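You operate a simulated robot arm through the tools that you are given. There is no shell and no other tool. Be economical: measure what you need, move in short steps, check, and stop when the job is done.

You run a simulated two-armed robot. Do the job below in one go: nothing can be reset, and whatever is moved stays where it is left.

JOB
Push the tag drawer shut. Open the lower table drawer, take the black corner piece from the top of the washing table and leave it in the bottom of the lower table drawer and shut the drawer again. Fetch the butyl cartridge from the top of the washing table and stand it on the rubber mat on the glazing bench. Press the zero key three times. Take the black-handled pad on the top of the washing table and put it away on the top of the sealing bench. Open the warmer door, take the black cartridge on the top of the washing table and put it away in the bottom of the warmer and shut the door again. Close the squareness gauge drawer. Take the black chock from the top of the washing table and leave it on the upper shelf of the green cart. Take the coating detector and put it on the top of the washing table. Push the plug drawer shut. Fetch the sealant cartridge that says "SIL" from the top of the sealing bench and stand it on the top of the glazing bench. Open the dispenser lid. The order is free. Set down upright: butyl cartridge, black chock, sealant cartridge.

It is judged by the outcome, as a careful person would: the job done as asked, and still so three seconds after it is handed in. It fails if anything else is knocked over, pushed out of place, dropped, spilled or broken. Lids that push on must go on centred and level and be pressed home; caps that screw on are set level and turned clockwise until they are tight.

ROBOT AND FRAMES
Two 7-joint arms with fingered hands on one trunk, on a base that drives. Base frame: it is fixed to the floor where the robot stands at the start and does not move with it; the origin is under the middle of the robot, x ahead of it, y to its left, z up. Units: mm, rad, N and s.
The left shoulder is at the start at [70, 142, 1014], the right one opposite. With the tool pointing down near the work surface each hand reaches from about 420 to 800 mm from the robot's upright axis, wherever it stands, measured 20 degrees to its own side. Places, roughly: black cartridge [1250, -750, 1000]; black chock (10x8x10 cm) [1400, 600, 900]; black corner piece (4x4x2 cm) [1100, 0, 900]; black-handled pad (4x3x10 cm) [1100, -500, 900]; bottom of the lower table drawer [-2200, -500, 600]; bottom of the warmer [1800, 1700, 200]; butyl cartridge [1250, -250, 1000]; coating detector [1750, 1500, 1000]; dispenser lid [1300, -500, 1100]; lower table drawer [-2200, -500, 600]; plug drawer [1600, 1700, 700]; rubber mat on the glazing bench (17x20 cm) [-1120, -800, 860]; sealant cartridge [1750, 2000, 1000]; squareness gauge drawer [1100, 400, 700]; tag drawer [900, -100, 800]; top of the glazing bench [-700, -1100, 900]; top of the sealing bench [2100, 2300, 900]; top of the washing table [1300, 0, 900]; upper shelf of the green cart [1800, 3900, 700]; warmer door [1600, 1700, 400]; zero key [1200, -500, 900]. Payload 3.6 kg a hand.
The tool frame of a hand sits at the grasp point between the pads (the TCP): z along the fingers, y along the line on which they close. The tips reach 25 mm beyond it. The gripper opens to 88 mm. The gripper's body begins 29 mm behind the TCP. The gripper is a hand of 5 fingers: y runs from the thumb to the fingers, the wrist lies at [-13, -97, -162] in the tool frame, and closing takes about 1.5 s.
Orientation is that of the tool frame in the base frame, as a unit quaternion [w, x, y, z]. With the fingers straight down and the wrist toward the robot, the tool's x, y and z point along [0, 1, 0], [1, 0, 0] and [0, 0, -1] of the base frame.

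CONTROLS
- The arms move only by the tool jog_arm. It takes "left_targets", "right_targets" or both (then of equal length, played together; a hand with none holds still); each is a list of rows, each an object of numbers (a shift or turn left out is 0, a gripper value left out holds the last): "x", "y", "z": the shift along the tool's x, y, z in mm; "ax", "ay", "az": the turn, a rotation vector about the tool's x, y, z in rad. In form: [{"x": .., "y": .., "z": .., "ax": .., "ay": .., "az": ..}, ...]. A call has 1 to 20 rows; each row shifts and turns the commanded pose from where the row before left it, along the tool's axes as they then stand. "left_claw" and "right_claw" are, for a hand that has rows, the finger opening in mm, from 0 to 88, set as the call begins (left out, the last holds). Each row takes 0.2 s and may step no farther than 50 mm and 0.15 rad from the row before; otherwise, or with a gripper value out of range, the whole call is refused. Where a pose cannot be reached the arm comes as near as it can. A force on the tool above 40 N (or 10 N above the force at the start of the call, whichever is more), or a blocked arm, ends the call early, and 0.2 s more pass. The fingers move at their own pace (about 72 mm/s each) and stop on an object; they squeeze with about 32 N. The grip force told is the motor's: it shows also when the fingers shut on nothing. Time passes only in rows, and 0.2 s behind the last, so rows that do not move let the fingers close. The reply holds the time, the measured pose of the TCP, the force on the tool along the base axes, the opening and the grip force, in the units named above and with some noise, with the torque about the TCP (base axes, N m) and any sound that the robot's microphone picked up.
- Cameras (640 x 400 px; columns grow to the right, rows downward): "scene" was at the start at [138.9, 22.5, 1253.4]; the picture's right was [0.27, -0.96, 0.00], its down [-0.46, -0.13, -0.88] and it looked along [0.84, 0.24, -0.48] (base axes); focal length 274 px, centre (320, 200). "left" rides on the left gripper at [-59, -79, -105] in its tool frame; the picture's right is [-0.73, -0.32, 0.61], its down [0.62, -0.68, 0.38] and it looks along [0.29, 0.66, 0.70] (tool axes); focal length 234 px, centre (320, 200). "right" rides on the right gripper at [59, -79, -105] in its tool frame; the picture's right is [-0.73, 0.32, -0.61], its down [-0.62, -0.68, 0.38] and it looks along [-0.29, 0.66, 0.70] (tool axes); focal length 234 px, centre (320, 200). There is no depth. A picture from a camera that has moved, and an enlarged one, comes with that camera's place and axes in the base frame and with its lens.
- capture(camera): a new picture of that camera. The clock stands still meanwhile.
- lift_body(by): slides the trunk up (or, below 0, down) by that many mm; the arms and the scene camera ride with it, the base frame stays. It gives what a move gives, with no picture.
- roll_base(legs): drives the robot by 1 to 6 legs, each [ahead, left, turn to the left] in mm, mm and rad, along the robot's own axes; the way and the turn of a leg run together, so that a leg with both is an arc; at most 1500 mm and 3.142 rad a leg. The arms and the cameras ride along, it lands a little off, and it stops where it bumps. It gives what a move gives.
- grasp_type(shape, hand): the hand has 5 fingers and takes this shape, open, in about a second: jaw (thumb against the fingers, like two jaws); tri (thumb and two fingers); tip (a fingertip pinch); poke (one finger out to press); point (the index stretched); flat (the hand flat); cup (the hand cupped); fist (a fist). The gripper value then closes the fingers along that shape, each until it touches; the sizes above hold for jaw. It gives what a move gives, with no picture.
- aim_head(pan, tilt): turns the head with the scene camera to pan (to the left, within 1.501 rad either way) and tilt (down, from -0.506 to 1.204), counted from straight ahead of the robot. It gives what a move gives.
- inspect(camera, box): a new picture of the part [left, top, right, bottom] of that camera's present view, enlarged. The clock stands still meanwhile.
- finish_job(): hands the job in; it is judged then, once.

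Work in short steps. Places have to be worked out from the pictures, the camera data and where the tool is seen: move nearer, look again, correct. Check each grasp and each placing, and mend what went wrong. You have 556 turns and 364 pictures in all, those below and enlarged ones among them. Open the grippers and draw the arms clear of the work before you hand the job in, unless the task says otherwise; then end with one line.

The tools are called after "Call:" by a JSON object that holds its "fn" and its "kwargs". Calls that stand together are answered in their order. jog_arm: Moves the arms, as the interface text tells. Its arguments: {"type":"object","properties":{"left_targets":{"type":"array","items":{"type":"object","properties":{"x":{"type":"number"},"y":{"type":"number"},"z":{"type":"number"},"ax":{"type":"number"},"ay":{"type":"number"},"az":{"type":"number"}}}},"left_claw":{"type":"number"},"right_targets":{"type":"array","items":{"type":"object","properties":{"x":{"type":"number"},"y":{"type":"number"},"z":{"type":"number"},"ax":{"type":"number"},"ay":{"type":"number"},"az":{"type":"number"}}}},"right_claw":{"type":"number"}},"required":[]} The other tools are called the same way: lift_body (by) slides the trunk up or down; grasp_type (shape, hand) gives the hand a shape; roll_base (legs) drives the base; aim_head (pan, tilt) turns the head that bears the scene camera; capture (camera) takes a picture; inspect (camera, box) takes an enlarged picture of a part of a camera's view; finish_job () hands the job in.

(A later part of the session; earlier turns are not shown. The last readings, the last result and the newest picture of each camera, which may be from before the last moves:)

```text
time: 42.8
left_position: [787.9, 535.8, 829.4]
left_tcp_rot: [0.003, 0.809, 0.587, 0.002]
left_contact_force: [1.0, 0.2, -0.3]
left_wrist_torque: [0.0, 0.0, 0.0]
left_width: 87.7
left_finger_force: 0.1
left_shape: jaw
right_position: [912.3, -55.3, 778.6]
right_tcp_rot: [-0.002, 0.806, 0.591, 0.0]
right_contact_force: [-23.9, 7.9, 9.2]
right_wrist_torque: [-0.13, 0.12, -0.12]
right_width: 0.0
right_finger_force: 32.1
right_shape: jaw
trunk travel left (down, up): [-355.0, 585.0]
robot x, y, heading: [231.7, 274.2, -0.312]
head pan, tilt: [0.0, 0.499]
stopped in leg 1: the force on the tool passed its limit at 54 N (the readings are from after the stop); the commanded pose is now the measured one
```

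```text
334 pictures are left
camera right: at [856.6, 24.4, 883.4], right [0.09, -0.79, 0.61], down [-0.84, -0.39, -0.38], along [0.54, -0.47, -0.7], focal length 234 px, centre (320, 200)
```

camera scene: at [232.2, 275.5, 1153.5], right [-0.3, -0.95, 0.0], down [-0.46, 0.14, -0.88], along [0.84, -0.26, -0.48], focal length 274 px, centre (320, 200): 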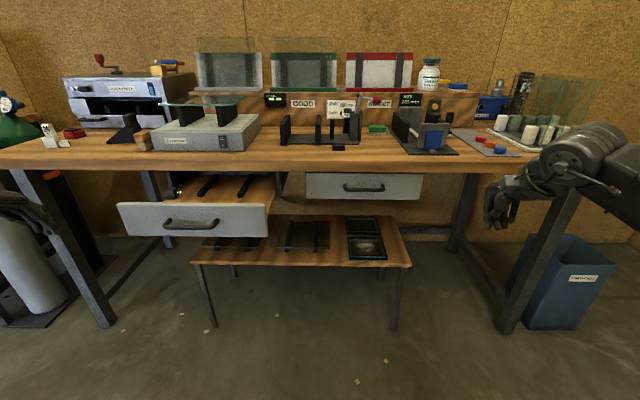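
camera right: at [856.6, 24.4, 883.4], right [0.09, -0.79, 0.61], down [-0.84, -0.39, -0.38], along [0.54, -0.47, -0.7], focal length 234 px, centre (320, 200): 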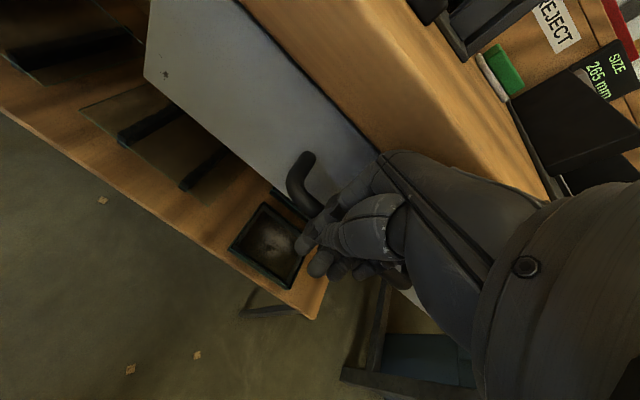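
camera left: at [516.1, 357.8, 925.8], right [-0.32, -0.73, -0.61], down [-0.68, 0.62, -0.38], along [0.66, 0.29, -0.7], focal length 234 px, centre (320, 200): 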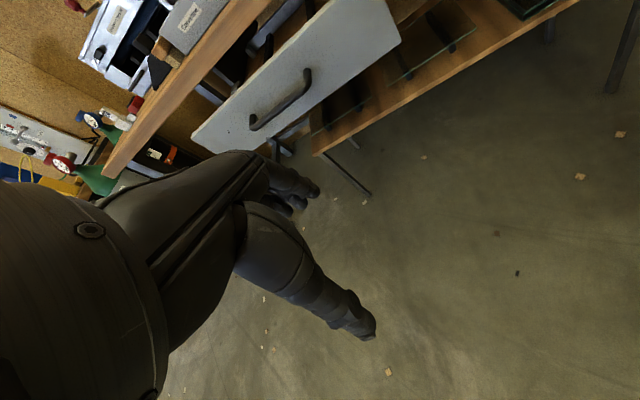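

The 54 N stop against the handle shows the tag drawer is home. Now I retract the right hand and place the closed left hand before the squareness gauge drawer handle.

Call:
{"fn": "jog_arm", "kwargs": {"right_targets": [{"y": -45}, {"y": -45, "x": -20}, {"y": -45, "x": -20}, {"y": -45, "x": -20}, {"y": -45, "x": -20}], "left_targets": [{"x": -20, "z": 10}, {"x": -20, "z": 10}, {"x": -20, "z": 10}, {"x": -20, "z": 10}, {"x": -15, "z": 10}], "left_claw": 0}}

Call:
{"fn": "aim_head", "kwargs": {"pan": 0.3, "tilt": 0.6}}

Call:
{"fn": "capture", "kwargs": {"camera": "scene"}}

Call:
{"fn": "capture", "kwargs": {"camera": "left"}}

```text
time: 44.0
left_position: [762.2, 444.0, 778.5]
left_tcp_rot: [0.0, 0.809, 0.588, 0.001]
left_contact_force: [-0.4, -0.5, 0.0]
left_wrist_torque: [-0.04, 0.03, 0.04]
left_width: 0.0
left_finger_force: 31.9
left_shape: jaw
right_position: [676.2, -66.3, 774.3]
right_tcp_rot: [-0.004, 0.808, 0.59, -0.001]
right_contact_force: [-0.5, -0.7, -0.1]
right_wrist_torque: [0.0, 0.0, -0.02]
right_width: 0.0
right_finger_force: 32.0
right_shape: jaw
trunk travel left (down, up): [-355.0, 585.0]
robot x, y, heading: [235.0, 276.3, -0.316]
head pan, tilt: [0.0, 0.499]
```

```text
time: 44.8
left_position: [764.7, 444.5, 778.1]
left_tcp_rot: [0.0, 0.809, 0.588, 0.0]
left_contact_force: [-0.2, -0.4, 0.1]
left_wrist_torque: [0.0, 0.03, -0.01]
left_width: 0.0
left_finger_force: 32.3
left_shape: jaw
right_position: [677.1, -67.4, 775.1]
right_tcp_rot: [-0.005, 0.807, 0.59, -0.001]
right_contact_force: [0.0, 0.9, -0.7]
right_wrist_torque: [0.01, -0.01, 0.04]
right_width: 0.2
right_finger_force: 32.1
right_shape: jaw
trunk travel left (down, up): [-355.0, 585.0]
robot x, y, heading: [239.8, 277.9, -0.314]
head pan, tilt: [0.3, 0.6]
```

```text
333 pictures are left
camera scene: at [375.3, 256.6, 1049.4], right [-0.01, -1.0, 0.0], down [-0.56, 0.01, -0.83], along [0.83, -0.01, -0.56], focal length 274 px, centre (320, 200)
```

scene: 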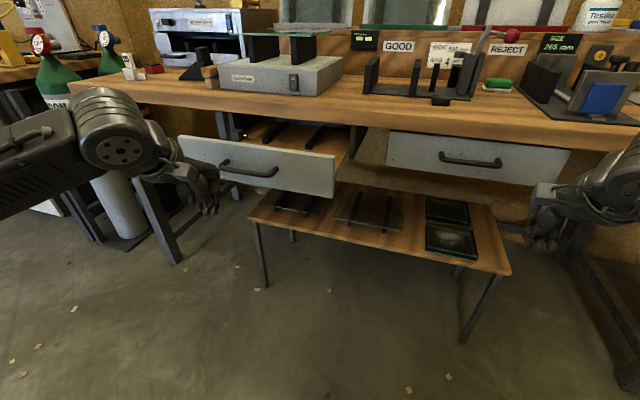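

```text
332 pictures are left
camera left: at [670.1, 412.9, 882.2], right [-0.53, -0.59, -0.61], down [-0.46, 0.8, -0.38], along [0.71, 0.07, -0.7], focal length 234 px, centre (320, 200)
```

left: 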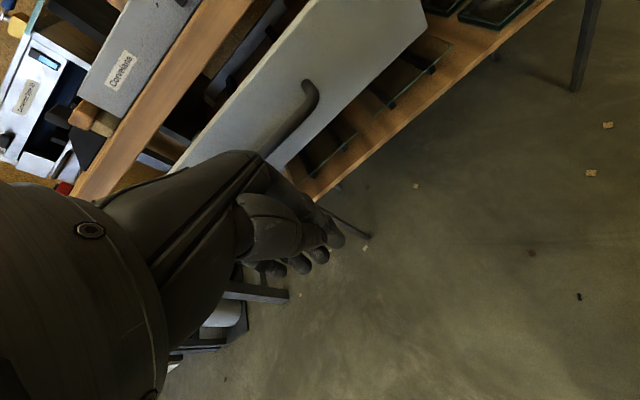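

The hand is aligned with the handle. I check the drawer contents before pushing.

Call:
{"fn": "inspect", "kwargs": {"camera": "scene", "box": [170, 100, 370, 220]}}

```text
3.20 times, centred on (270, 160) of scene
camera zoom: at [375.3, 256.6, 1049.4], right [-0.01, -1.0, 0.0], down [-0.56, 0.01, -0.83], along [0.83, -0.01, -0.56], focal length 878 px, centre (480, 328)
```

zoom: 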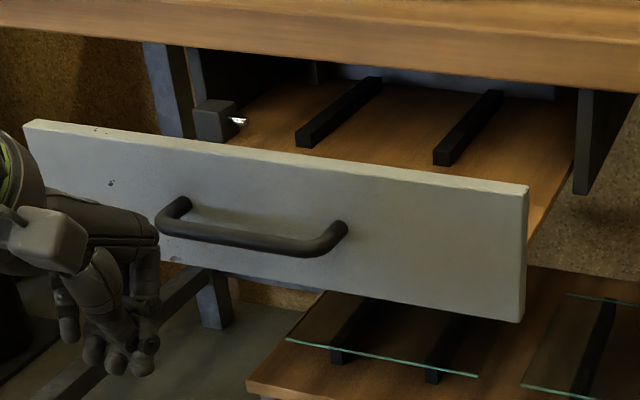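

Contents are low. I extend the left arm forward to the handle.

Call:
{"fn": "jog_arm", "kwargs": {"left_targets": [{"y": 30}, {"y": 30}, {"y": 30}, {"y": 30}, {"y": 30}, {"y": 30}]}}

Call:
{"fn": "capture", "kwargs": {"camera": "left"}}

```text
time: 46.2
left_position: [935.1, 386.4, 775.6]
left_tcp_rot: [0.001, 0.809, 0.588, -0.001]
left_contact_force: [-0.4, -0.3, 0.1]
left_wrist_torque: [0.0, 0.0, 0.02]
left_width: 0.0
left_finger_force: 32.1
left_shape: jaw
right_position: [678.5, -67.0, 774.3]
right_tcp_rot: [-0.004, 0.807, 0.59, -0.001]
right_contact_force: [0.6, -0.3, -0.8]
right_wrist_torque: [0.02, 0.05, 0.03]
right_width: 0.0
right_finger_force: 32.0
right_shape: jaw
trunk travel left (down, up): [-355.0, 585.0]
robot x, y, heading: [236.6, 274.2, -0.31]
head pan, tilt: [0.3, 0.6]
```

```text
330 pictures are left
camera left: at [841.9, 355.1, 880.6], right [-0.53, -0.59, -0.61], down [-0.46, 0.8, -0.38], along [0.71, 0.07, -0.7], focal length 234 px, centre (320, 200)
```

left: 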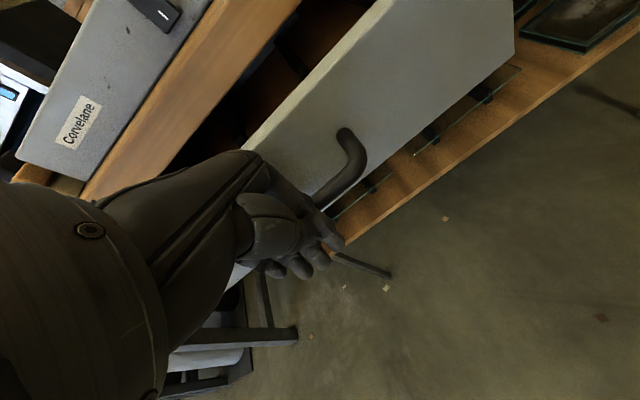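

The hand sits left of centre; I shift 30 mm right and push on.

Call:
{"fn": "jog_arm", "kwargs": {"left_targets": [{"y": -15}, {"x": -30}, {"y": 30}, {"y": 30}, {"y": 30}, {"y": 20}]}}

Call:
{"fn": "roll_base", "kwargs": {"legs": [[70, 0, 0]]}}

Call:
{"fn": "capture", "kwargs": {"camera": "left"}}

```text
time: 47.6
left_position: [1014.9, 329.7, 776.6]
left_tcp_rot: [0.0, 0.809, 0.588, 0.0]
left_contact_force: [-1.1, 0.1, -0.7]
left_wrist_torque: [0.01, 0.0, 0.0]
left_width: 0.0
left_finger_force: 32.1
left_shape: jaw
right_position: [676.5, -67.5, 773.5]
right_tcp_rot: [-0.003, 0.807, 0.591, -0.002]
right_contact_force: [0.4, -0.8, -0.5]
right_wrist_torque: [-0.01, 0.02, 0.03]
right_width: 0.0
right_finger_force: 32.2
right_shape: jaw
trunk travel left (down, up): [-355.0, 585.0]
robot x, y, heading: [234.8, 276.8, -0.313]
head pan, tilt: [0.3, 0.6]
```

```text
time: 48.5
left_position: [1039.9, 323.1, 780.8]
left_tcp_rot: [-0.003, 0.809, 0.588, -0.001]
left_contact_force: [-25.5, 4.5, 1.4]
left_wrist_torque: [0.11, 0.2, 0.04]
left_width: 0.0
left_finger_force: 31.6
left_shape: jaw
right_position: [706.1, -75.1, 777.4]
right_tcp_rot: [-0.002, 0.807, 0.591, 0.001]
right_contact_force: [-0.5, 0.5, -0.4]
right_wrist_torque: [-0.01, 0.0, 0.0]
right_width: 0.1
right_finger_force: 32.5
right_shape: jaw
trunk travel left (down, up): [-355.0, 585.0]
robot x, y, heading: [266.3, 265.5, -0.31]
head pan, tilt: [0.3, 0.6]
stopped in leg 1: the force on the tool passed its limit at 156 N (the readings are from after the stop); the commanded pose is now the measured one
```

```text
329 pictures are left
camera left: at [947.9, 291.4, 884.8], right [-0.54, -0.59, -0.6], down [-0.46, 0.8, -0.38], along [0.71, 0.07, -0.7], focal length 234 px, centre (320, 200)
```

left: 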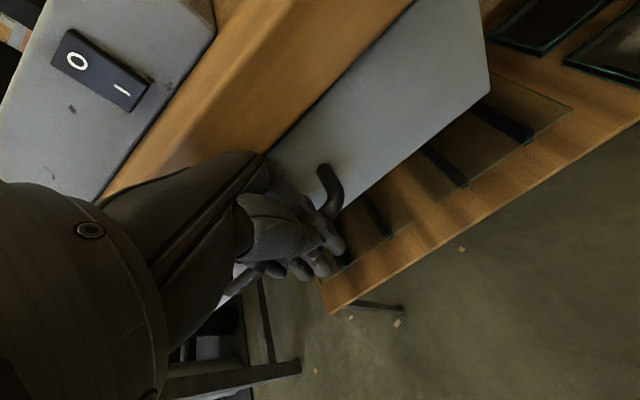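

Stopped hard at the same depth as the other drawer: closed. I retract the left hand, raise the trunk and view the table from close up.

Call:
{"fn": "jog_arm", "kwargs": {"left_targets": [{"y": -45}, {"y": -45}, {"y": -45}, {"y": -45}, {"y": -30}], "left_claw": 88, "right_targets": [{}, {}, {}, {}, {}], "right_claw": 88}}

Call:
{"fn": "lift_body", "kwargs": {"by": 420}}

Call:
{"fn": "aim_head", "kwargs": {"pan": 0.0, "tilt": 0.7}}

Call:
{"fn": "roll_base", "kwargs": {"legs": [[0, -500, 0]]}}

Call:
{"fn": "capture", "kwargs": {"camera": "scene"}}

```text
time: 49.7
left_position: [844.0, 387.0, 778.6]
left_tcp_rot: [-0.003, 0.809, 0.588, -0.004]
left_contact_force: [-0.3, 0.0, 0.1]
left_wrist_torque: [0.01, -0.03, -0.02]
left_width: 88.0
left_finger_force: 0.1
left_shape: jaw
right_position: [708.1, -76.2, 774.4]
right_tcp_rot: [-0.003, 0.807, 0.59, -0.001]
right_contact_force: [0.8, 0.4, -0.5]
right_wrist_torque: [0.0, 0.02, 0.0]
right_width: 87.6
right_finger_force: 0.0
right_shape: jaw
trunk travel left (down, up): [-355.0, 585.0]
robot x, y, heading: [272.2, 268.1, -0.309]
head pan, tilt: [0.3, 0.6]
```

```text
refused: 420 is not a number from -400 to 400
```

```text
time: 50.5
left_position: [844.6, 386.0, 779.8]
left_tcp_rot: [-0.004, 0.808, 0.589, -0.004]
left_contact_force: [0.0, -0.5, -0.3]
left_wrist_torque: [0.02, -0.01, -0.01]
left_width: 87.7
left_finger_force: 0.1
left_shape: jaw
right_position: [709.8, -76.4, 774.9]
right_tcp_rot: [-0.004, 0.807, 0.59, -0.001]
right_contact_force: [-0.3, 0.0, -0.3]
right_wrist_torque: [-0.01, 0.0, 0.02]
right_width: 87.7
right_finger_force: 0.1
right_shape: jaw
trunk travel left (down, up): [-355.0, 585.0]
robot x, y, heading: [271.9, 262.3, -0.314]
head pan, tilt: [0.0, 0.7]
```

```text
time: 53.5
left_position: [693.6, -81.6, 777.9]
left_tcp_rot: [-0.003, 0.808, 0.589, -0.003]
left_contact_force: [0.4, -0.3, -0.6]
left_wrist_torque: [0.0, 0.0, 0.03]
left_width: 88.2
left_finger_force: 0.0
left_shape: jaw
right_position: [559.1, -545.0, 773.8]
right_tcp_rot: [-0.003, 0.806, 0.592, -0.001]
right_contact_force: [-0.7, 0.2, -0.6]
right_wrist_torque: [-0.01, -0.01, 0.0]
right_width: 87.6
right_finger_force: 0.0
right_shape: jaw
trunk travel left (down, up): [-355.0, 585.0]
robot x, y, heading: [121.2, -204.9, -0.309]
head pan, tilt: [0.0, 0.7]
```

```text
328 pictures are left
camera scene: at [249.2, -247.0, 1040.8], right [-0.3, -0.95, 0.0], down [-0.61, 0.2, -0.76], along [0.73, -0.23, -0.64], focal length 274 px, centre (320, 200)
```

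scene: 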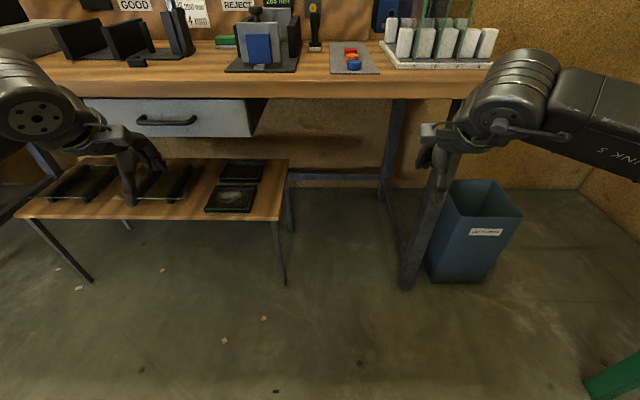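

The lift limit is 400; I lift 390 and look again.

Call:
{"fn": "lift_body", "kwargs": {"by": 390}}

Call:
{"fn": "roll_base", "kwargs": {"legs": [[250, 0, 0]]}}

Call:
{"fn": "capture", "kwargs": {"camera": "scene"}}

```text
time: 57.2
left_position: [693.4, -81.0, 1168.9]
left_tcp_rot: [-0.004, 0.808, 0.589, -0.003]
left_contact_force: [-1.0, 1.2, -0.3]
left_wrist_torque: [0.01, -0.01, -0.01]
left_width: 87.8
left_finger_force: 0.0
left_shape: jaw
right_position: [560.1, -544.0, 1164.1]
right_tcp_rot: [-0.004, 0.806, 0.592, -0.001]
right_contact_force: [0.7, 0.0, -0.1]
right_wrist_torque: [0.0, 0.05, 0.0]
right_width: 87.8
right_finger_force: 0.1
right_shape: jaw
trunk travel left (down, up): [-745.0, 195.0]
robot x, y, heading: [118.1, -203.9, -0.314]
head pan, tilt: [0.0, 0.7]
```

```text
time: 59.0
left_position: [931.5, -157.3, 1168.1]
left_tcp_rot: [-0.003, 0.808, 0.589, -0.003]
left_contact_force: [0.4, -0.7, -0.3]
left_wrist_torque: [0.01, -0.03, 0.02]
left_width: 88.0
left_finger_force: 0.1
left_shape: jaw
right_position: [798.4, -621.3, 1163.5]
right_tcp_rot: [-0.003, 0.806, 0.591, -0.001]
right_contact_force: [0.6, 0.4, -0.2]
right_wrist_torque: [-0.01, 0.02, -0.01]
right_width: 87.6
right_finger_force: 0.1
right_shape: jaw
trunk travel left (down, up): [-745.0, 195.0]
robot x, y, heading: [353.1, -275.0, -0.312]
head pan, tilt: [0.0, 0.7]
```

```text
327 pictures are left
camera scene: at [487.5, -322.7, 1430.9], right [-0.3, -0.95, 0.0], down [-0.61, 0.2, -0.77], along [0.73, -0.23, -0.64], focal length 274 px, centre (320, 200)
```

scene: 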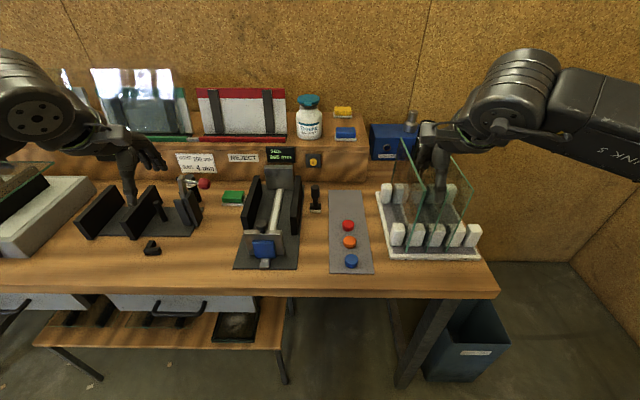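

The teal-capped "Tesilka" bottle matches the dispenser lid position (z≈1120). I zoom in on it, the key and the pad.

Call:
{"fn": "inspect", "kwargs": {"camera": "scene", "box": [260, 80, 370, 150]}}

Call:
{"fn": "inspect", "kwargs": {"camera": "scene", "box": [360, 80, 500, 260]}}

Call:
{"fn": "inspect", "kwargs": {"camera": "scene", "box": [260, 130, 390, 220]}}

```text
5.71 times, centred on (315, 115) of scene
camera zoom: at [487.5, -322.7, 1430.9], right [-0.3, -0.95, 0.0], down [-0.61, 0.2, -0.77], along [0.73, -0.23, -0.64], focal length 1568 px, centre (349, 686)
```

zoom: 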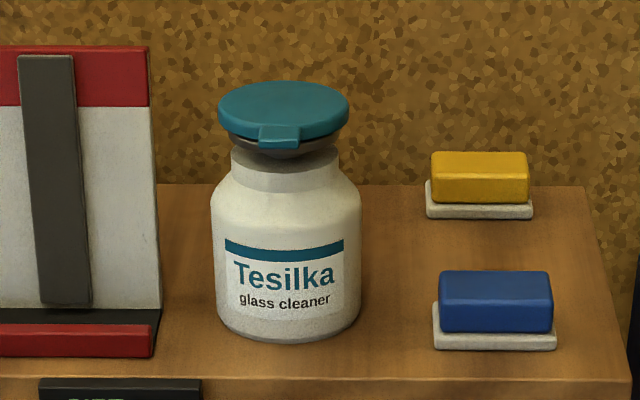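

```text
2.22 times, centred on (430, 170) of scene
camera zoom: at [487.5, -322.7, 1430.9], right [-0.3, -0.95, 0.0], down [-0.61, 0.2, -0.77], along [0.73, -0.23, -0.64], focal length 610 px, centre (76, 267)
```

zoom: 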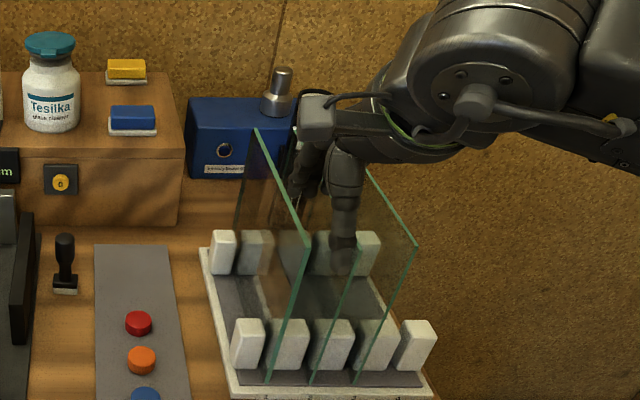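

```text
4.44 times, centred on (325, 175) of scene
camera zoom: at [487.5, -322.7, 1430.9], right [-0.3, -0.95, 0.0], down [-0.61, 0.2, -0.77], along [0.73, -0.23, -0.64], focal length 1220 px, centre (298, 311)
```

zoom: 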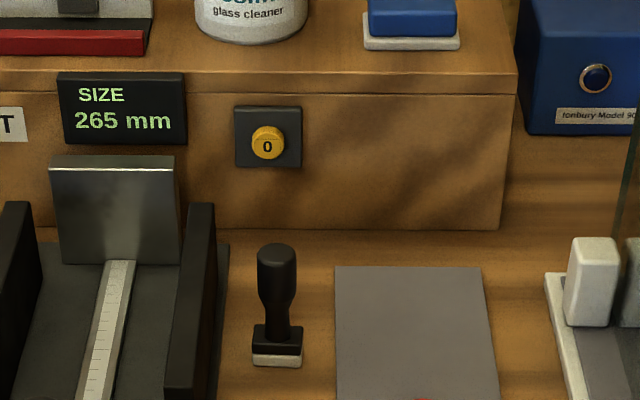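

The dispenser has a hinged flip lid with a front tab facing me. First I take the pad with the right hand, since it stands in front of the zero key; I reposition the base.

Call:
{"fn": "roll_base", "kwargs": {"legs": [[50, 173, 0]]}}

Call:
{"fn": "jog_arm", "kwargs": {"right_targets": [{"y": 40, "x": 5}, {"y": 40, "x": 5}, {"y": 40, "x": 5}, {"y": 40, "x": 5}, {"y": 40, "x": 5}]}}

Call:
{"fn": "capture", "kwargs": {"camera": "scene"}}

Call:
{"fn": "capture", "kwargs": {"camera": "right"}}

```text
time: 60.5
left_position: [1032.0, -11.9, 1167.9]
left_tcp_rot: [-0.003, 0.808, 0.589, -0.003]
left_contact_force: [0.2, -0.8, 0.3]
left_wrist_torque: [0.01, 0.01, -0.03]
left_width: 87.9
left_finger_force: 0.1
left_shape: jaw
right_position: [897.4, -474.3, 1164.2]
right_tcp_rot: [-0.004, 0.806, 0.592, 0.0]
right_contact_force: [-0.4, -0.4, 0.1]
right_wrist_torque: [0.01, -0.01, -0.03]
right_width: 87.8
right_finger_force: 0.0
right_shape: jaw
trunk travel left (down, up): [-745.0, 195.0]
robot x, y, heading: [456.4, -133.2, -0.305]
head pan, tilt: [0.0, 0.7]
```

```text
time: 61.7
left_position: [1034.3, -7.7, 1166.3]
left_tcp_rot: [-0.003, 0.808, 0.589, -0.004]
left_contact_force: [0.1, 0.2, 0.2]
left_wrist_torque: [-0.03, 0.03, 0.0]
left_width: 87.8
left_finger_force: 0.0
left_shape: jaw
right_position: [1098.8, -506.3, 1161.6]
right_tcp_rot: [-0.004, 0.806, 0.592, -0.003]
right_contact_force: [0.2, 0.2, 0.3]
right_wrist_torque: [0.0, 0.04, -0.01]
right_width: 87.8
right_finger_force: 0.0
right_shape: jaw
trunk travel left (down, up): [-745.0, 195.0]
robot x, y, heading: [460.6, -134.7, -0.314]
head pan, tilt: [0.0, 0.7]
```

```text
323 pictures are left
camera scene: at [590.7, -173.4, 1430.6], right [-0.3, -0.95, 0.0], down [-0.61, 0.2, -0.76], along [0.73, -0.23, -0.65], focal length 274 px, centre (320, 200)
```

scene: 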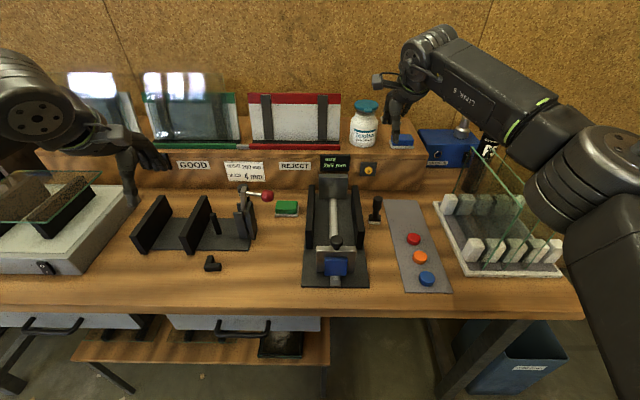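

```text
322 pictures are left
camera right: at [1044.5, -427.2, 1266.9], right [0.1, -0.79, 0.61], down [-0.84, -0.39, -0.38], along [0.53, -0.47, -0.7], focal length 234 px, centre (320, 200)
```

right: 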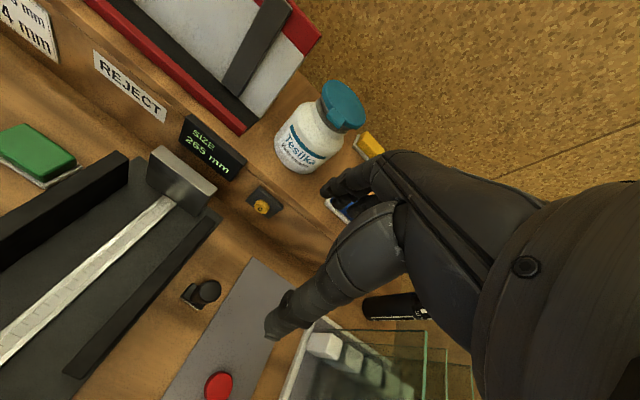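

The right hand camera puts the pad's handle near (1087,-494). I shift and descend partly.

Call:
{"fn": "jog_arm", "kwargs": {"right_targets": [{"y": -15, "x": 8, "z": 30}, {"z": 40}, {"z": 40}, {"z": 30}]}}

Call:
{"fn": "capture", "kwargs": {"camera": "right"}}

```text
time: 62.7
left_position: [1032.9, -9.4, 1167.6]
left_tcp_rot: [-0.003, 0.808, 0.589, -0.003]
left_contact_force: [0.4, 0.1, 0.2]
left_wrist_torque: [0.03, -0.01, -0.02]
left_width: 87.8
left_finger_force: 0.0
left_shape: jaw
right_position: [1082.8, -497.4, 1023.6]
right_tcp_rot: [-0.004, 0.806, 0.592, -0.001]
right_contact_force: [-0.4, -0.6, -0.6]
right_wrist_torque: [-0.01, 0.02, 0.03]
right_width: 88.0
right_finger_force: 0.1
right_shape: jaw
trunk travel left (down, up): [-745.0, 195.0]
robot x, y, heading: [460.4, -128.5, -0.309]
head pan, tilt: [0.0, 0.7]
```

```text
321 pictures are left
camera right: at [1029.0, -418.4, 1129.0], right [0.09, -0.79, 0.6], down [-0.84, -0.39, -0.38], along [0.54, -0.47, -0.7], focal length 234 px, centre (320, 200)
```

right: 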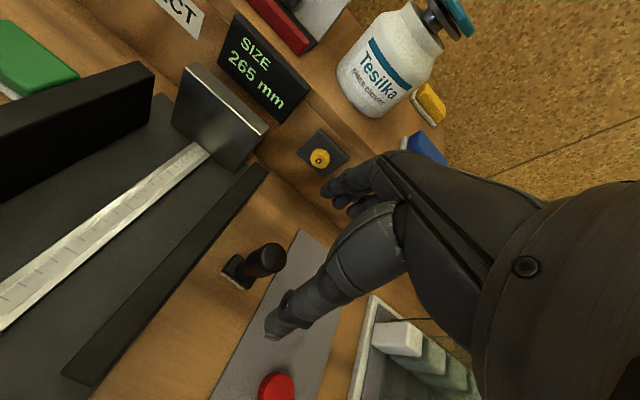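

Pad handle confirmed at (1089,-493). I fine-align and descend further.

Call:
{"fn": "jog_arm", "kwargs": {"right_targets": [{"y": 4, "x": 6, "z": 20}, {"z": 25}]}}

Call:
{"fn": "capture", "kwargs": {"camera": "right"}}

```text
time: 63.3
left_position: [1031.4, -9.4, 1169.2]
left_tcp_rot: [-0.003, 0.808, 0.589, -0.003]
left_contact_force: [-0.5, -0.3, -0.8]
left_wrist_torque: [-0.03, 0.02, 0.0]
left_width: 87.8
left_finger_force: 0.1
left_shape: jaw
right_position: [1089.9, -491.5, 978.6]
right_tcp_rot: [-0.003, 0.806, 0.591, -0.002]
right_contact_force: [-0.1, 0.2, 0.1]
right_wrist_torque: [0.02, 0.0, 0.0]
right_width: 87.7
right_finger_force: 0.0
right_shape: jaw
trunk travel left (down, up): [-745.0, 195.0]
robot x, y, heading: [459.6, -132.0, -0.305]
head pan, tilt: [0.0, 0.7]
```

```text
320 pictures are left
camera right: at [1035.9, -412.5, 1084.0], right [0.09, -0.79, 0.6], down [-0.84, -0.39, -0.38], along [0.53, -0.47, -0.7], focal length 234 px, centre (320, 200)
```

right: 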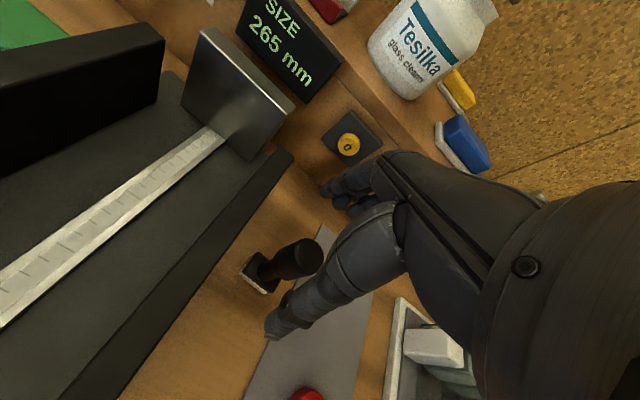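

Aligned within 2 mm. I descend to z≈930 and close.

Call:
{"fn": "jog_arm", "kwargs": {"right_targets": [{"z": 25}, {"z": 23}]}}

Call:
{"fn": "jog_arm", "kwargs": {"right_targets": [{}, {}, {}, {}, {}, {}, {}, {}], "right_claw": 0}}

Call:
{"fn": "capture", "kwargs": {"camera": "right"}}

```text
time: 63.9
left_position: [1033.2, -9.4, 1167.5]
left_tcp_rot: [-0.004, 0.808, 0.589, -0.003]
left_contact_force: [0.3, 0.7, 0.2]
left_wrist_torque: [-0.02, -0.02, 0.0]
left_width: 87.8
left_finger_force: 0.1
left_shape: jaw
right_position: [1088.4, -492.4, 930.4]
right_tcp_rot: [-0.003, 0.807, 0.591, -0.001]
right_contact_force: [-0.5, 0.7, 0.4]
right_wrist_torque: [0.01, 0.0, -0.01]
right_width: 87.7
right_finger_force: 0.0
right_shape: jaw
trunk travel left (down, up): [-745.0, 195.0]
robot x, y, heading: [457.7, -132.5, -0.307]
head pan, tilt: [0.0, 0.7]
```

```text
time: 65.7
left_position: [1032.9, -9.5, 1167.6]
left_tcp_rot: [-0.003, 0.808, 0.589, -0.003]
left_contact_force: [-0.9, 0.8, 0.4]
left_wrist_torque: [0.02, 0.01, -0.01]
left_width: 87.9
left_finger_force: 0.1
left_shape: jaw
right_position: [1089.9, -490.7, 930.3]
right_tcp_rot: [-0.003, 0.806, 0.591, -0.001]
right_contact_force: [0.6, 0.5, -0.1]
right_wrist_torque: [0.0, -0.03, 0.02]
right_width: 10.1
right_finger_force: 32.0
right_shape: jaw
trunk travel left (down, up): [-745.0, 195.0]
robot x, y, heading: [456.5, -133.2, -0.308]
head pan, tilt: [0.0, 0.7]
```

```text
319 pictures are left
camera right: at [1033.9, -412.1, 1036.1], right [0.09, -0.79, 0.6], down [-0.84, -0.39, -0.38], along [0.54, -0.47, -0.7], focal length 234 px, centre (320, 200)
```

right: 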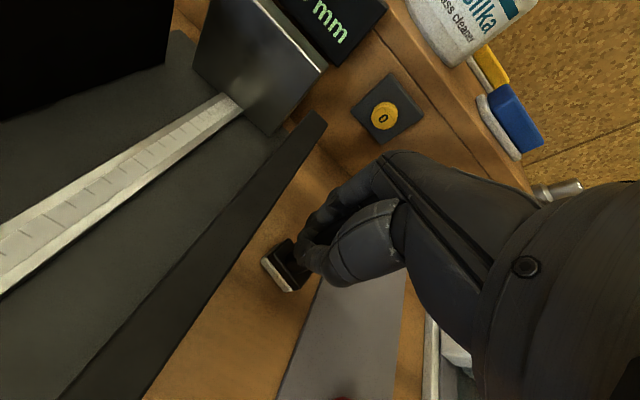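

The fingers stopped at 10 mm on the handle. I lift and check the hold.

Call:
{"fn": "jog_arm", "kwargs": {"right_targets": [{"z": -30}, {"z": -40}, {"z": -40}, {"z": -40}]}}

Call:
{"fn": "capture", "kwargs": {"camera": "right"}}

```text
time: 66.7
left_position: [1032.2, -7.9, 1169.0]
left_tcp_rot: [-0.003, 0.808, 0.589, -0.003]
left_contact_force: [0.1, -0.2, -0.2]
left_wrist_torque: [-0.01, 0.01, -0.01]
left_width: 87.8
left_finger_force: 0.1
left_shape: jaw
right_position: [1087.9, -492.8, 1077.5]
right_tcp_rot: [-0.003, 0.807, 0.591, -0.001]
right_contact_force: [-1.1, 0.1, -0.6]
right_wrist_torque: [0.04, -0.01, -0.01]
right_width: 10.2
right_finger_force: 31.8
right_shape: jaw
trunk travel left (down, up): [-745.0, 195.0]
robot x, y, heading: [460.9, -132.8, -0.308]
head pan, tilt: [0.0, 0.7]
```

```text
318 pictures are left
camera right: at [1034.1, -413.4, 1184.2], right [0.09, -0.79, 0.6], down [-0.84, -0.39, -0.38], along [0.54, -0.47, -0.7], focal length 234 px, centre (320, 200)
```

right: 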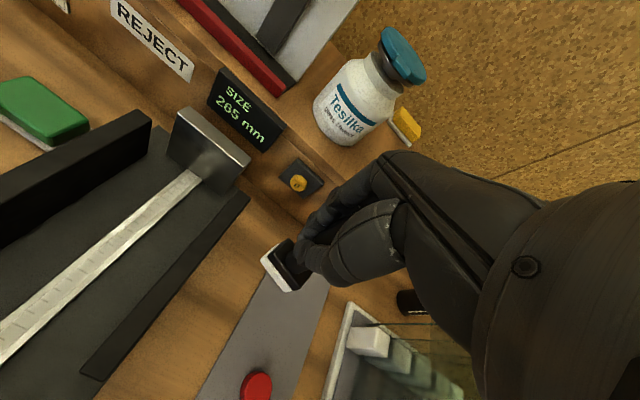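

The pad is held. I retract and raise the right hand, then shift the base right so the left hand can reach key and lid.

Call:
{"fn": "jog_arm", "kwargs": {"right_targets": [{"z": -40}, {"z": -40}, {"y": -45, "x": -15}, {"y": -45, "x": -15}, {"y": -45, "x": -15}, {"y": -45, "x": -15}]}}

Call:
{"fn": "grasp_type", "kwargs": {"hand": "left", "shape": "poke"}}

Call:
{"fn": "roll_base", "kwargs": {"legs": [[0, -360, 0]]}}

Call:
{"fn": "capture", "kwargs": {"camera": "left"}}

Call:
{"fn": "capture", "kwargs": {"camera": "scene"}}

```text
time: 68.1
left_position: [1029.8, -10.4, 1169.3]
left_tcp_rot: [-0.003, 0.808, 0.589, -0.003]
left_contact_force: [0.3, 0.1, 0.0]
left_wrist_torque: [0.02, 0.01, -0.01]
left_width: 87.7
left_finger_force: 0.1
left_shape: jaw
right_position: [899.3, -495.0, 1164.8]
right_tcp_rot: [-0.003, 0.807, 0.591, -0.001]
right_contact_force: [0.2, -0.3, -0.2]
right_wrist_torque: [0.01, -0.02, 0.03]
right_width: 9.8
right_finger_force: 32.2
right_shape: jaw
trunk travel left (down, up): [-745.0, 195.0]
robot x, y, heading: [453.3, -134.6, -0.311]
head pan, tilt: [0.0, 0.7]
```

```text
time: 69.0
left_position: [1034.1, -9.5, 1167.7]
left_tcp_rot: [-0.003, 0.808, 0.59, -0.003]
left_contact_force: [-0.5, 0.4, 0.0]
left_wrist_torque: [0.01, -0.02, 0.0]
left_width: 0.0
left_finger_force: 0.0
left_shape: poke
right_position: [902.8, -493.1, 1163.6]
right_tcp_rot: [-0.004, 0.806, 0.592, -0.001]
right_contact_force: [0.7, 0.9, -1.6]
right_wrist_torque: [-0.01, 0.0, 0.01]
right_width: 9.9
right_finger_force: 31.7
right_shape: jaw
trunk travel left (down, up): [-745.0, 195.0]
robot x, y, heading: [457.2, -132.9, -0.313]
head pan, tilt: [0.0, 0.7]
```

```text
time: 71.3
left_position: [924.3, -348.7, 1167.7]
left_tcp_rot: [-0.003, 0.807, 0.591, -0.003]
left_contact_force: [0.1, 0.5, 0.3]
left_wrist_torque: [0.0, -0.02, 0.03]
left_width: 0.0
left_finger_force: 0.0
left_shape: poke
right_position: [795.9, -832.9, 1162.7]
right_tcp_rot: [-0.003, 0.805, 0.593, -0.002]
right_contact_force: [1.0, -0.3, -1.7]
right_wrist_torque: [-0.01, -0.03, 0.02]
right_width: 9.8
right_finger_force: 32.0
right_shape: jaw
trunk travel left (down, up): [-745.0, 195.0]
robot x, y, heading: [350.3, -473.7, -0.306]
head pan, tilt: [0.0, 0.7]
```

```text
317 pictures are left
camera left: at [832.7, -380.1, 1272.8], right [-0.53, -0.59, -0.6], down [-0.46, 0.8, -0.38], along [0.71, 0.08, -0.7], focal length 234 px, centre (320, 200)
```

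left: 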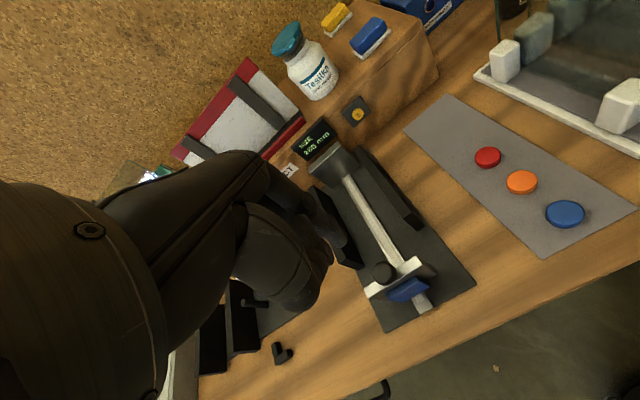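

```text
316 pictures are left
camera scene: at [480.7, -514.9, 1430.8], right [-0.3, -0.95, 0.0], down [-0.61, 0.19, -0.76], along [0.73, -0.23, -0.64], focal length 274 px, centre (320, 200)
```

scene: 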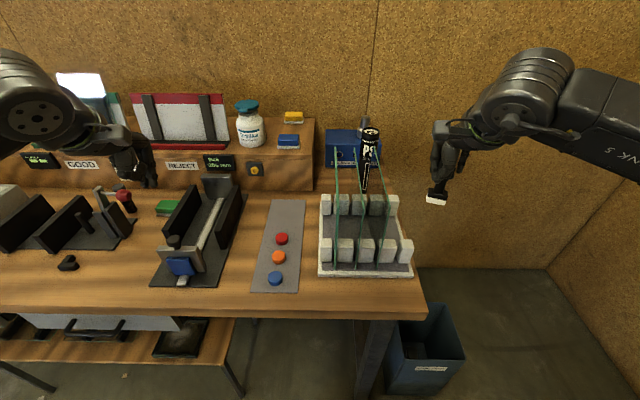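

I pitch the left hand about 45° so the finger points forward-down, and look.

Call:
{"fn": "jog_arm", "kwargs": {"left_targets": [{"ax": -0.15}, {"ax": -0.15}, {"ax": -0.15}, {"ax": -0.15}, {"ax": -0.15}, {"ax": -0.15}]}}

Call:
{"fn": "capture", "kwargs": {"camera": "left"}}

Call:
{"fn": "capture", "kwargs": {"camera": "scene"}}

```text
time: 72.7
left_position: [923.2, -348.1, 1167.1]
left_tcp_rot: [0.349, 0.729, 0.532, 0.253]
left_contact_force: [0.3, -0.8, -0.1]
left_wrist_torque: [-0.02, 0.01, -0.01]
left_width: 0.0
left_finger_force: 0.0
left_shape: poke
right_position: [795.8, -833.4, 1163.8]
right_tcp_rot: [-0.004, 0.805, 0.593, -0.001]
right_contact_force: [0.4, 1.0, -0.3]
right_wrist_torque: [0.0, -0.02, 0.0]
right_width: 9.8
right_finger_force: 32.5
right_shape: jaw
trunk travel left (down, up): [-745.0, 195.0]
robot x, y, heading: [350.9, -474.0, -0.309]
head pan, tilt: [0.0, 0.7]
```

```text
315 pictures are left
camera left: at [780.8, -364.5, 1171.5], right [0.03, -0.77, -0.63], down [0.07, 0.63, -0.77], along [1.0, -0.01, 0.07], focal length 234 px, centre (320, 200)
```

left: 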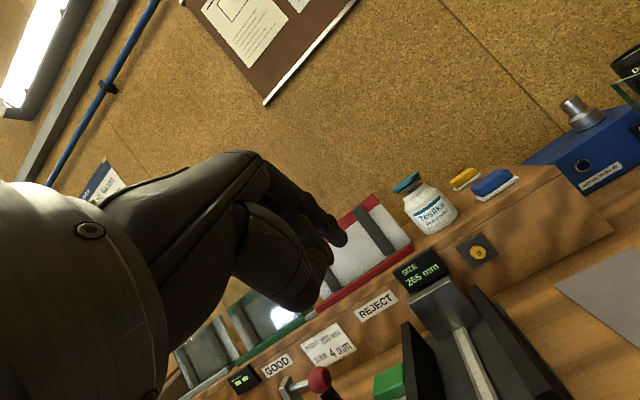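

```text
314 pictures are left
camera scene: at [480.4, -515.7, 1430.8], right [-0.3, -0.95, 0.0], down [-0.61, 0.19, -0.76], along [0.73, -0.23, -0.64], focal length 274 px, centre (320, 200)
```

scene: 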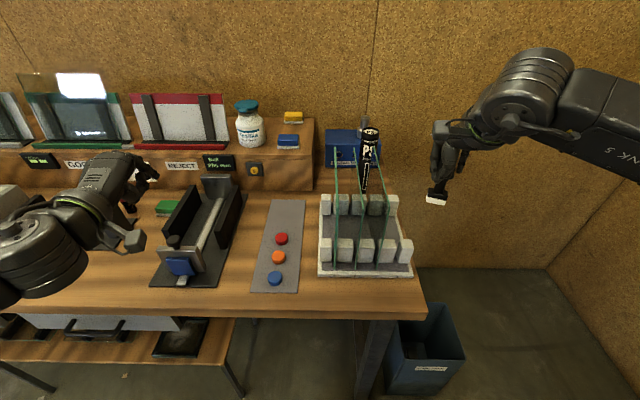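

The fingertip lies about 27 mm beyond the TCP along z. I drive forward 60 mm and shift the hand right to line up with the key, then approach along the finger.

Call:
{"fn": "roll_base", "kwargs": {"legs": [[60, 0, 0]]}}

Call:
{"fn": "jog_arm", "kwargs": {"left_targets": [{"x": -40}, {"x": -47}, {"z": 40}, {"z": 40}, {"z": 40}]}}

Call:
{"fn": "capture", "kwargs": {"camera": "left"}}

Call:
{"fn": "capture", "kwargs": {"camera": "scene"}}

```text
time: 73.7
left_position: [977.4, -365.2, 1169.0]
left_tcp_rot: [0.349, 0.727, 0.533, 0.255]
left_contact_force: [0.6, -0.2, 0.2]
left_wrist_torque: [0.01, 0.03, -0.03]
left_width: 0.0
left_finger_force: 0.1
left_shape: poke
right_position: [849.7, -850.5, 1164.8]
right_tcp_rot: [-0.002, 0.805, 0.593, 0.0]
right_contact_force: [-0.6, 0.2, 0.7]
right_wrist_torque: [0.0, -0.02, -0.03]
right_width: 9.9
right_finger_force: 32.0
right_shape: jaw
trunk travel left (down, up): [-745.0, 195.0]
robot x, y, heading: [411.4, -489.0, -0.305]
head pan, tilt: [0.0, 0.7]
```

```text
time: 74.9
left_position: [1044.7, -474.8, 1091.6]
left_tcp_rot: [0.347, 0.728, 0.533, 0.254]
left_contact_force: [0.8, 0.4, 0.0]
left_wrist_torque: [0.02, 0.03, 0.01]
left_width: 0.2
left_finger_force: 0.0
left_shape: poke
right_position: [854.1, -851.6, 1163.0]
right_tcp_rot: [-0.005, 0.805, 0.593, -0.002]
right_contact_force: [1.2, -0.9, -0.8]
right_wrist_torque: [0.02, -0.01, -0.02]
right_width: 10.0
right_finger_force: 32.4
right_shape: jaw
trunk travel left (down, up): [-745.0, 195.0]
robot x, y, heading: [407.5, -495.5, -0.303]
head pan, tilt: [0.0, 0.7]
```

```text
313 pictures are left
camera left: at [900.9, -492.2, 1095.5], right [0.04, -0.77, -0.63], down [0.06, 0.63, -0.77], along [1.0, -0.01, 0.07], focal length 234 px, centre (320, 200)
```

left: 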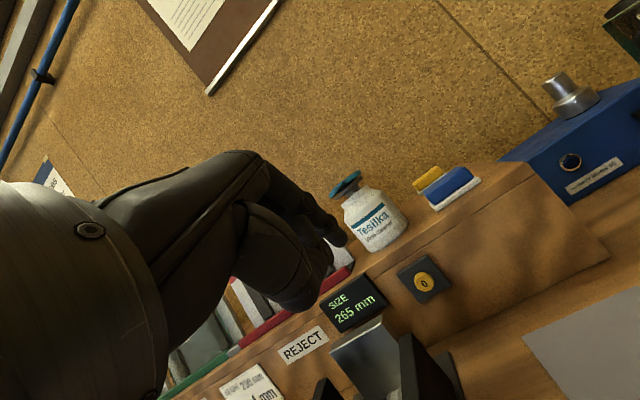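

```text
312 pictures are left
camera scene: at [539.0, -535.2, 1430.6], right [-0.3, -0.95, 0.0], down [-0.62, 0.19, -0.76], along [0.73, -0.23, -0.65], focal length 274 px, centre (320, 200)
```

scene: 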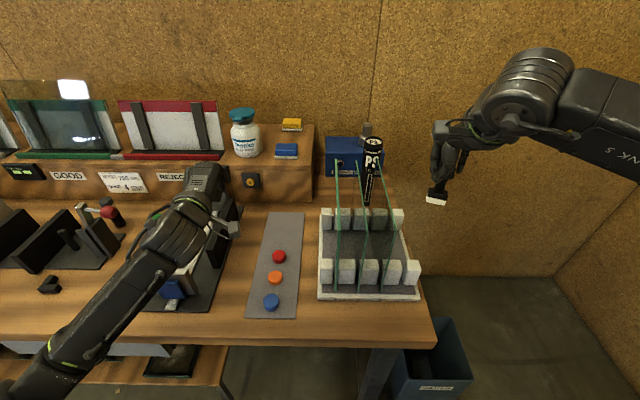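

The key is confirmed near (1225,-533,945). I approach to about 60 mm before it.

Call:
{"fn": "jog_arm", "kwargs": {"left_targets": [{"y": -20, "z": 35}, {"y": -20, "z": 35}, {"z": 40}, {"z": 40}]}}

Call:
{"fn": "capture", "kwargs": {"camera": "left"}}

Call:
{"fn": "inspect", "kwargs": {"camera": "scene", "box": [140, 120, 340, 280]}}

```text
time: 75.9
left_position: [1130.7, -504.5, 968.2]
left_tcp_rot: [0.346, 0.728, 0.534, 0.255]
left_contact_force: [-0.4, -0.5, 0.9]
left_wrist_torque: [-0.01, 0.0, 0.01]
left_width: 0.0
left_finger_force: 0.1
left_shape: poke
right_position: [853.9, -851.7, 1163.5]
right_tcp_rot: [-0.004, 0.805, 0.593, -0.002]
right_contact_force: [-0.1, 0.3, -1.2]
right_wrist_torque: [0.02, 0.0, 0.0]
right_width: 9.8
right_finger_force: 31.7
right_shape: jaw
trunk travel left (down, up): [-745.0, 195.0]
robot x, y, heading: [407.7, -489.1, -0.3]
head pan, tilt: [0.0, 0.7]
```

```text
311 pictures are left
camera left: at [988.2, -521.1, 971.5], right [0.04, -0.77, -0.63], down [0.06, 0.63, -0.77], along [1.0, -0.01, 0.07], focal length 234 px, centre (320, 200)
```

left: 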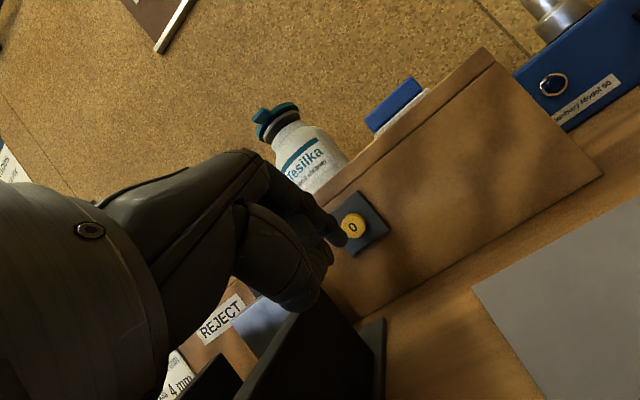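

```text
2.50 times, centred on (240, 200) of scene
camera zoom: at [538.9, -534.9, 1430.6], right [-0.3, -0.95, 0.0], down [-0.62, 0.19, -0.76], along [0.73, -0.23, -0.65], focal length 686 px, centre (520, 200)
```

zoom: 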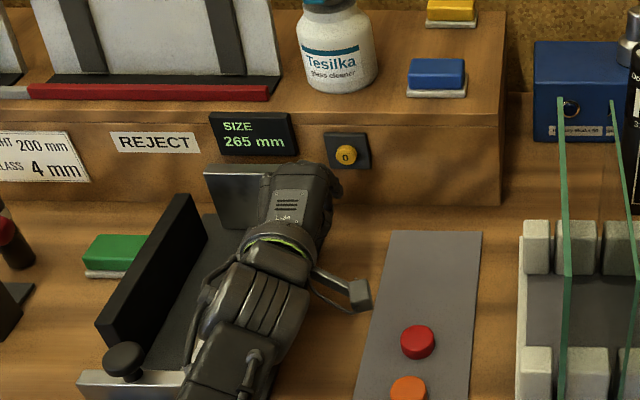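

I advance to ~15 mm in front of the key.

Call:
{"fn": "jog_arm", "kwargs": {"left_targets": [{"y": 13, "z": 24, "x": 3}, {"y": 14, "z": 24}]}}

Call:
{"fn": "capture", "kwargs": {"camera": "left"}}

Call:
{"fn": "inspect", "kwargs": {"camera": "scene", "box": [200, 140, 300, 220]}}

```text
time: 76.5
left_position: [1184.6, -518.4, 957.3]
left_tcp_rot: [0.348, 0.728, 0.533, 0.254]
left_contact_force: [-0.3, -1.1, -0.5]
left_wrist_torque: [0.0, -0.04, 0.02]
left_width: 0.0
left_finger_force: 0.1
left_shape: poke
right_position: [854.6, -851.4, 1163.2]
right_tcp_rot: [-0.004, 0.805, 0.593, -0.002]
right_contact_force: [0.1, 0.8, -0.9]
right_wrist_torque: [0.01, -0.02, 0.01]
right_width: 10.0
right_finger_force: 32.1
right_shape: jaw
trunk travel left (down, up): [-745.0, 195.0]
robot x, y, heading: [409.1, -495.4, -0.304]
head pan, tilt: [0.0, 0.7]
```

```text
309 pictures are left
camera left: at [1042.2, -534.1, 961.5], right [0.04, -0.77, -0.63], down [0.06, 0.63, -0.77], along [1.0, -0.01, 0.07], focal length 234 px, centre (320, 200)
```

left: 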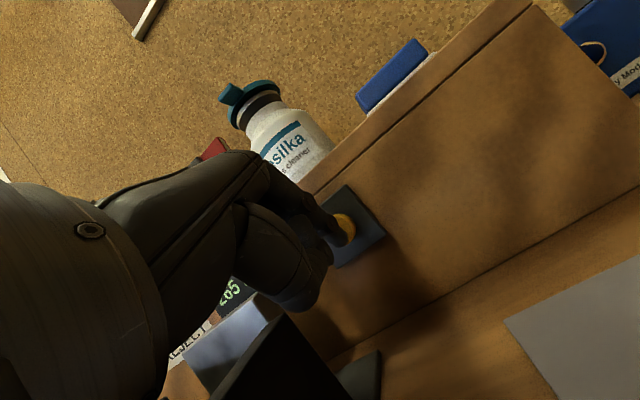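

```text
5.00 times, centred on (250, 180) of scene
camera zoom: at [538.8, -534.9, 1430.6], right [-0.3, -0.95, 0.0], down [-0.62, 0.19, -0.76], along [0.73, -0.23, -0.65], focal length 1372 px, centre (670, 300)
```

zoom: 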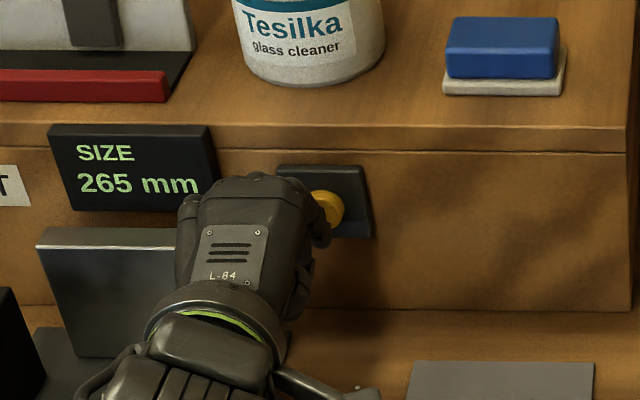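

Tip is ~20 mm short, ~5 mm right of centre. I correct and press in small steps.

Call:
{"fn": "jog_arm", "kwargs": {"left_targets": [{"x": 4, "y": 9.3, "z": 11.7}, {"y": 1.9, "z": 2.3}, {"y": 1.9, "z": 2.3}, {"y": 1.9, "z": 2.3}]}}

Call:
{"fn": "capture", "kwargs": {"camera": "left"}}

```text
time: 77.5
left_position: [1206.0, -519.4, 957.8]
left_tcp_rot: [0.348, 0.728, 0.534, 0.254]
left_contact_force: [-12.3, 4.8, -2.6]
left_wrist_torque: [0.12, 0.23, -0.02]
left_width: 0.0
left_finger_force: 0.0
left_shape: poke
right_position: [850.5, -849.2, 1164.6]
right_tcp_rot: [-0.002, 0.804, 0.594, -0.001]
right_contact_force: [-0.2, -0.5, -1.2]
right_wrist_torque: [0.02, -0.01, -0.05]
right_width: 9.9
right_finger_force: 32.1
right_shape: jaw
trunk travel left (down, up): [-745.0, 195.0]
robot x, y, heading: [407.5, -494.3, -0.3]
head pan, tilt: [0.0, 0.7]
heard: click
```

```text
307 pictures are left
camera left: at [1062.9, -536.4, 962.1], right [0.04, -0.77, -0.63], down [0.06, 0.63, -0.77], along [1.0, -0.01, 0.07], focal length 234 px, centre (320, 200)
```

left: 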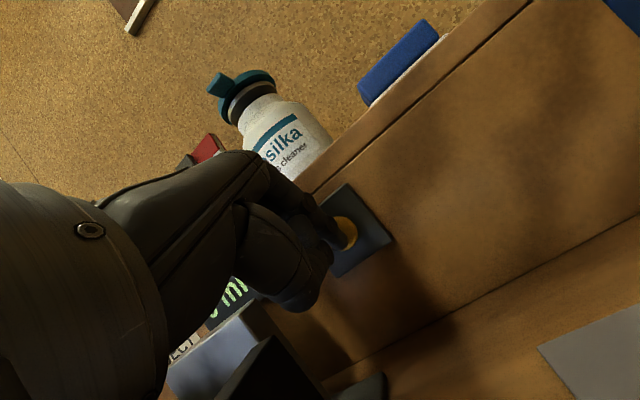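

One click heard. I back off 12 mm and press again.

Call:
{"fn": "jog_arm", "kwargs": {"left_targets": [{"y": -3.7, "z": -4.7}, {"y": -3.7, "z": -4.7}, {}]}}

Call:
{"fn": "jog_arm", "kwargs": {"left_targets": [{"y": 3.7, "z": 4.7}, {"y": 3.7, "z": 4.7}, {}]}}

```text
time: 78.3
left_position: [1196.0, -518.0, 957.8]
left_tcp_rot: [0.348, 0.728, 0.533, 0.254]
left_contact_force: [0.1, 0.5, 0.2]
left_wrist_torque: [0.0, 0.02, 0.0]
left_width: 0.0
left_finger_force: 0.0
left_shape: poke
right_position: [853.0, -850.3, 1163.7]
right_tcp_rot: [-0.003, 0.805, 0.593, -0.002]
right_contact_force: [-0.6, 0.4, -0.6]
right_wrist_torque: [0.01, 0.01, -0.01]
right_width: 10.1
right_finger_force: 32.1
right_shape: jaw
trunk travel left (down, up): [-745.0, 195.0]
robot x, y, heading: [409.0, -491.5, -0.307]
head pan, tilt: [0.0, 0.7]
```

```text
time: 79.1
left_position: [1205.9, -521.0, 958.1]
left_tcp_rot: [0.348, 0.728, 0.533, 0.254]
left_contact_force: [-13.7, 1.9, -2.8]
left_wrist_torque: [0.06, 0.26, -0.06]
left_width: 0.1
left_finger_force: 0.1
left_shape: poke
right_position: [850.2, -851.2, 1165.1]
right_tcp_rot: [-0.003, 0.805, 0.593, -0.001]
right_contact_force: [-0.6, 0.5, -1.2]
right_wrist_torque: [0.03, 0.0, -0.01]
right_width: 9.6
right_finger_force: 32.3
right_shape: jaw
trunk travel left (down, up): [-745.0, 195.0]
robot x, y, heading: [407.0, -491.1, -0.308]
head pan, tilt: [0.0, 0.7]
heard: click
```

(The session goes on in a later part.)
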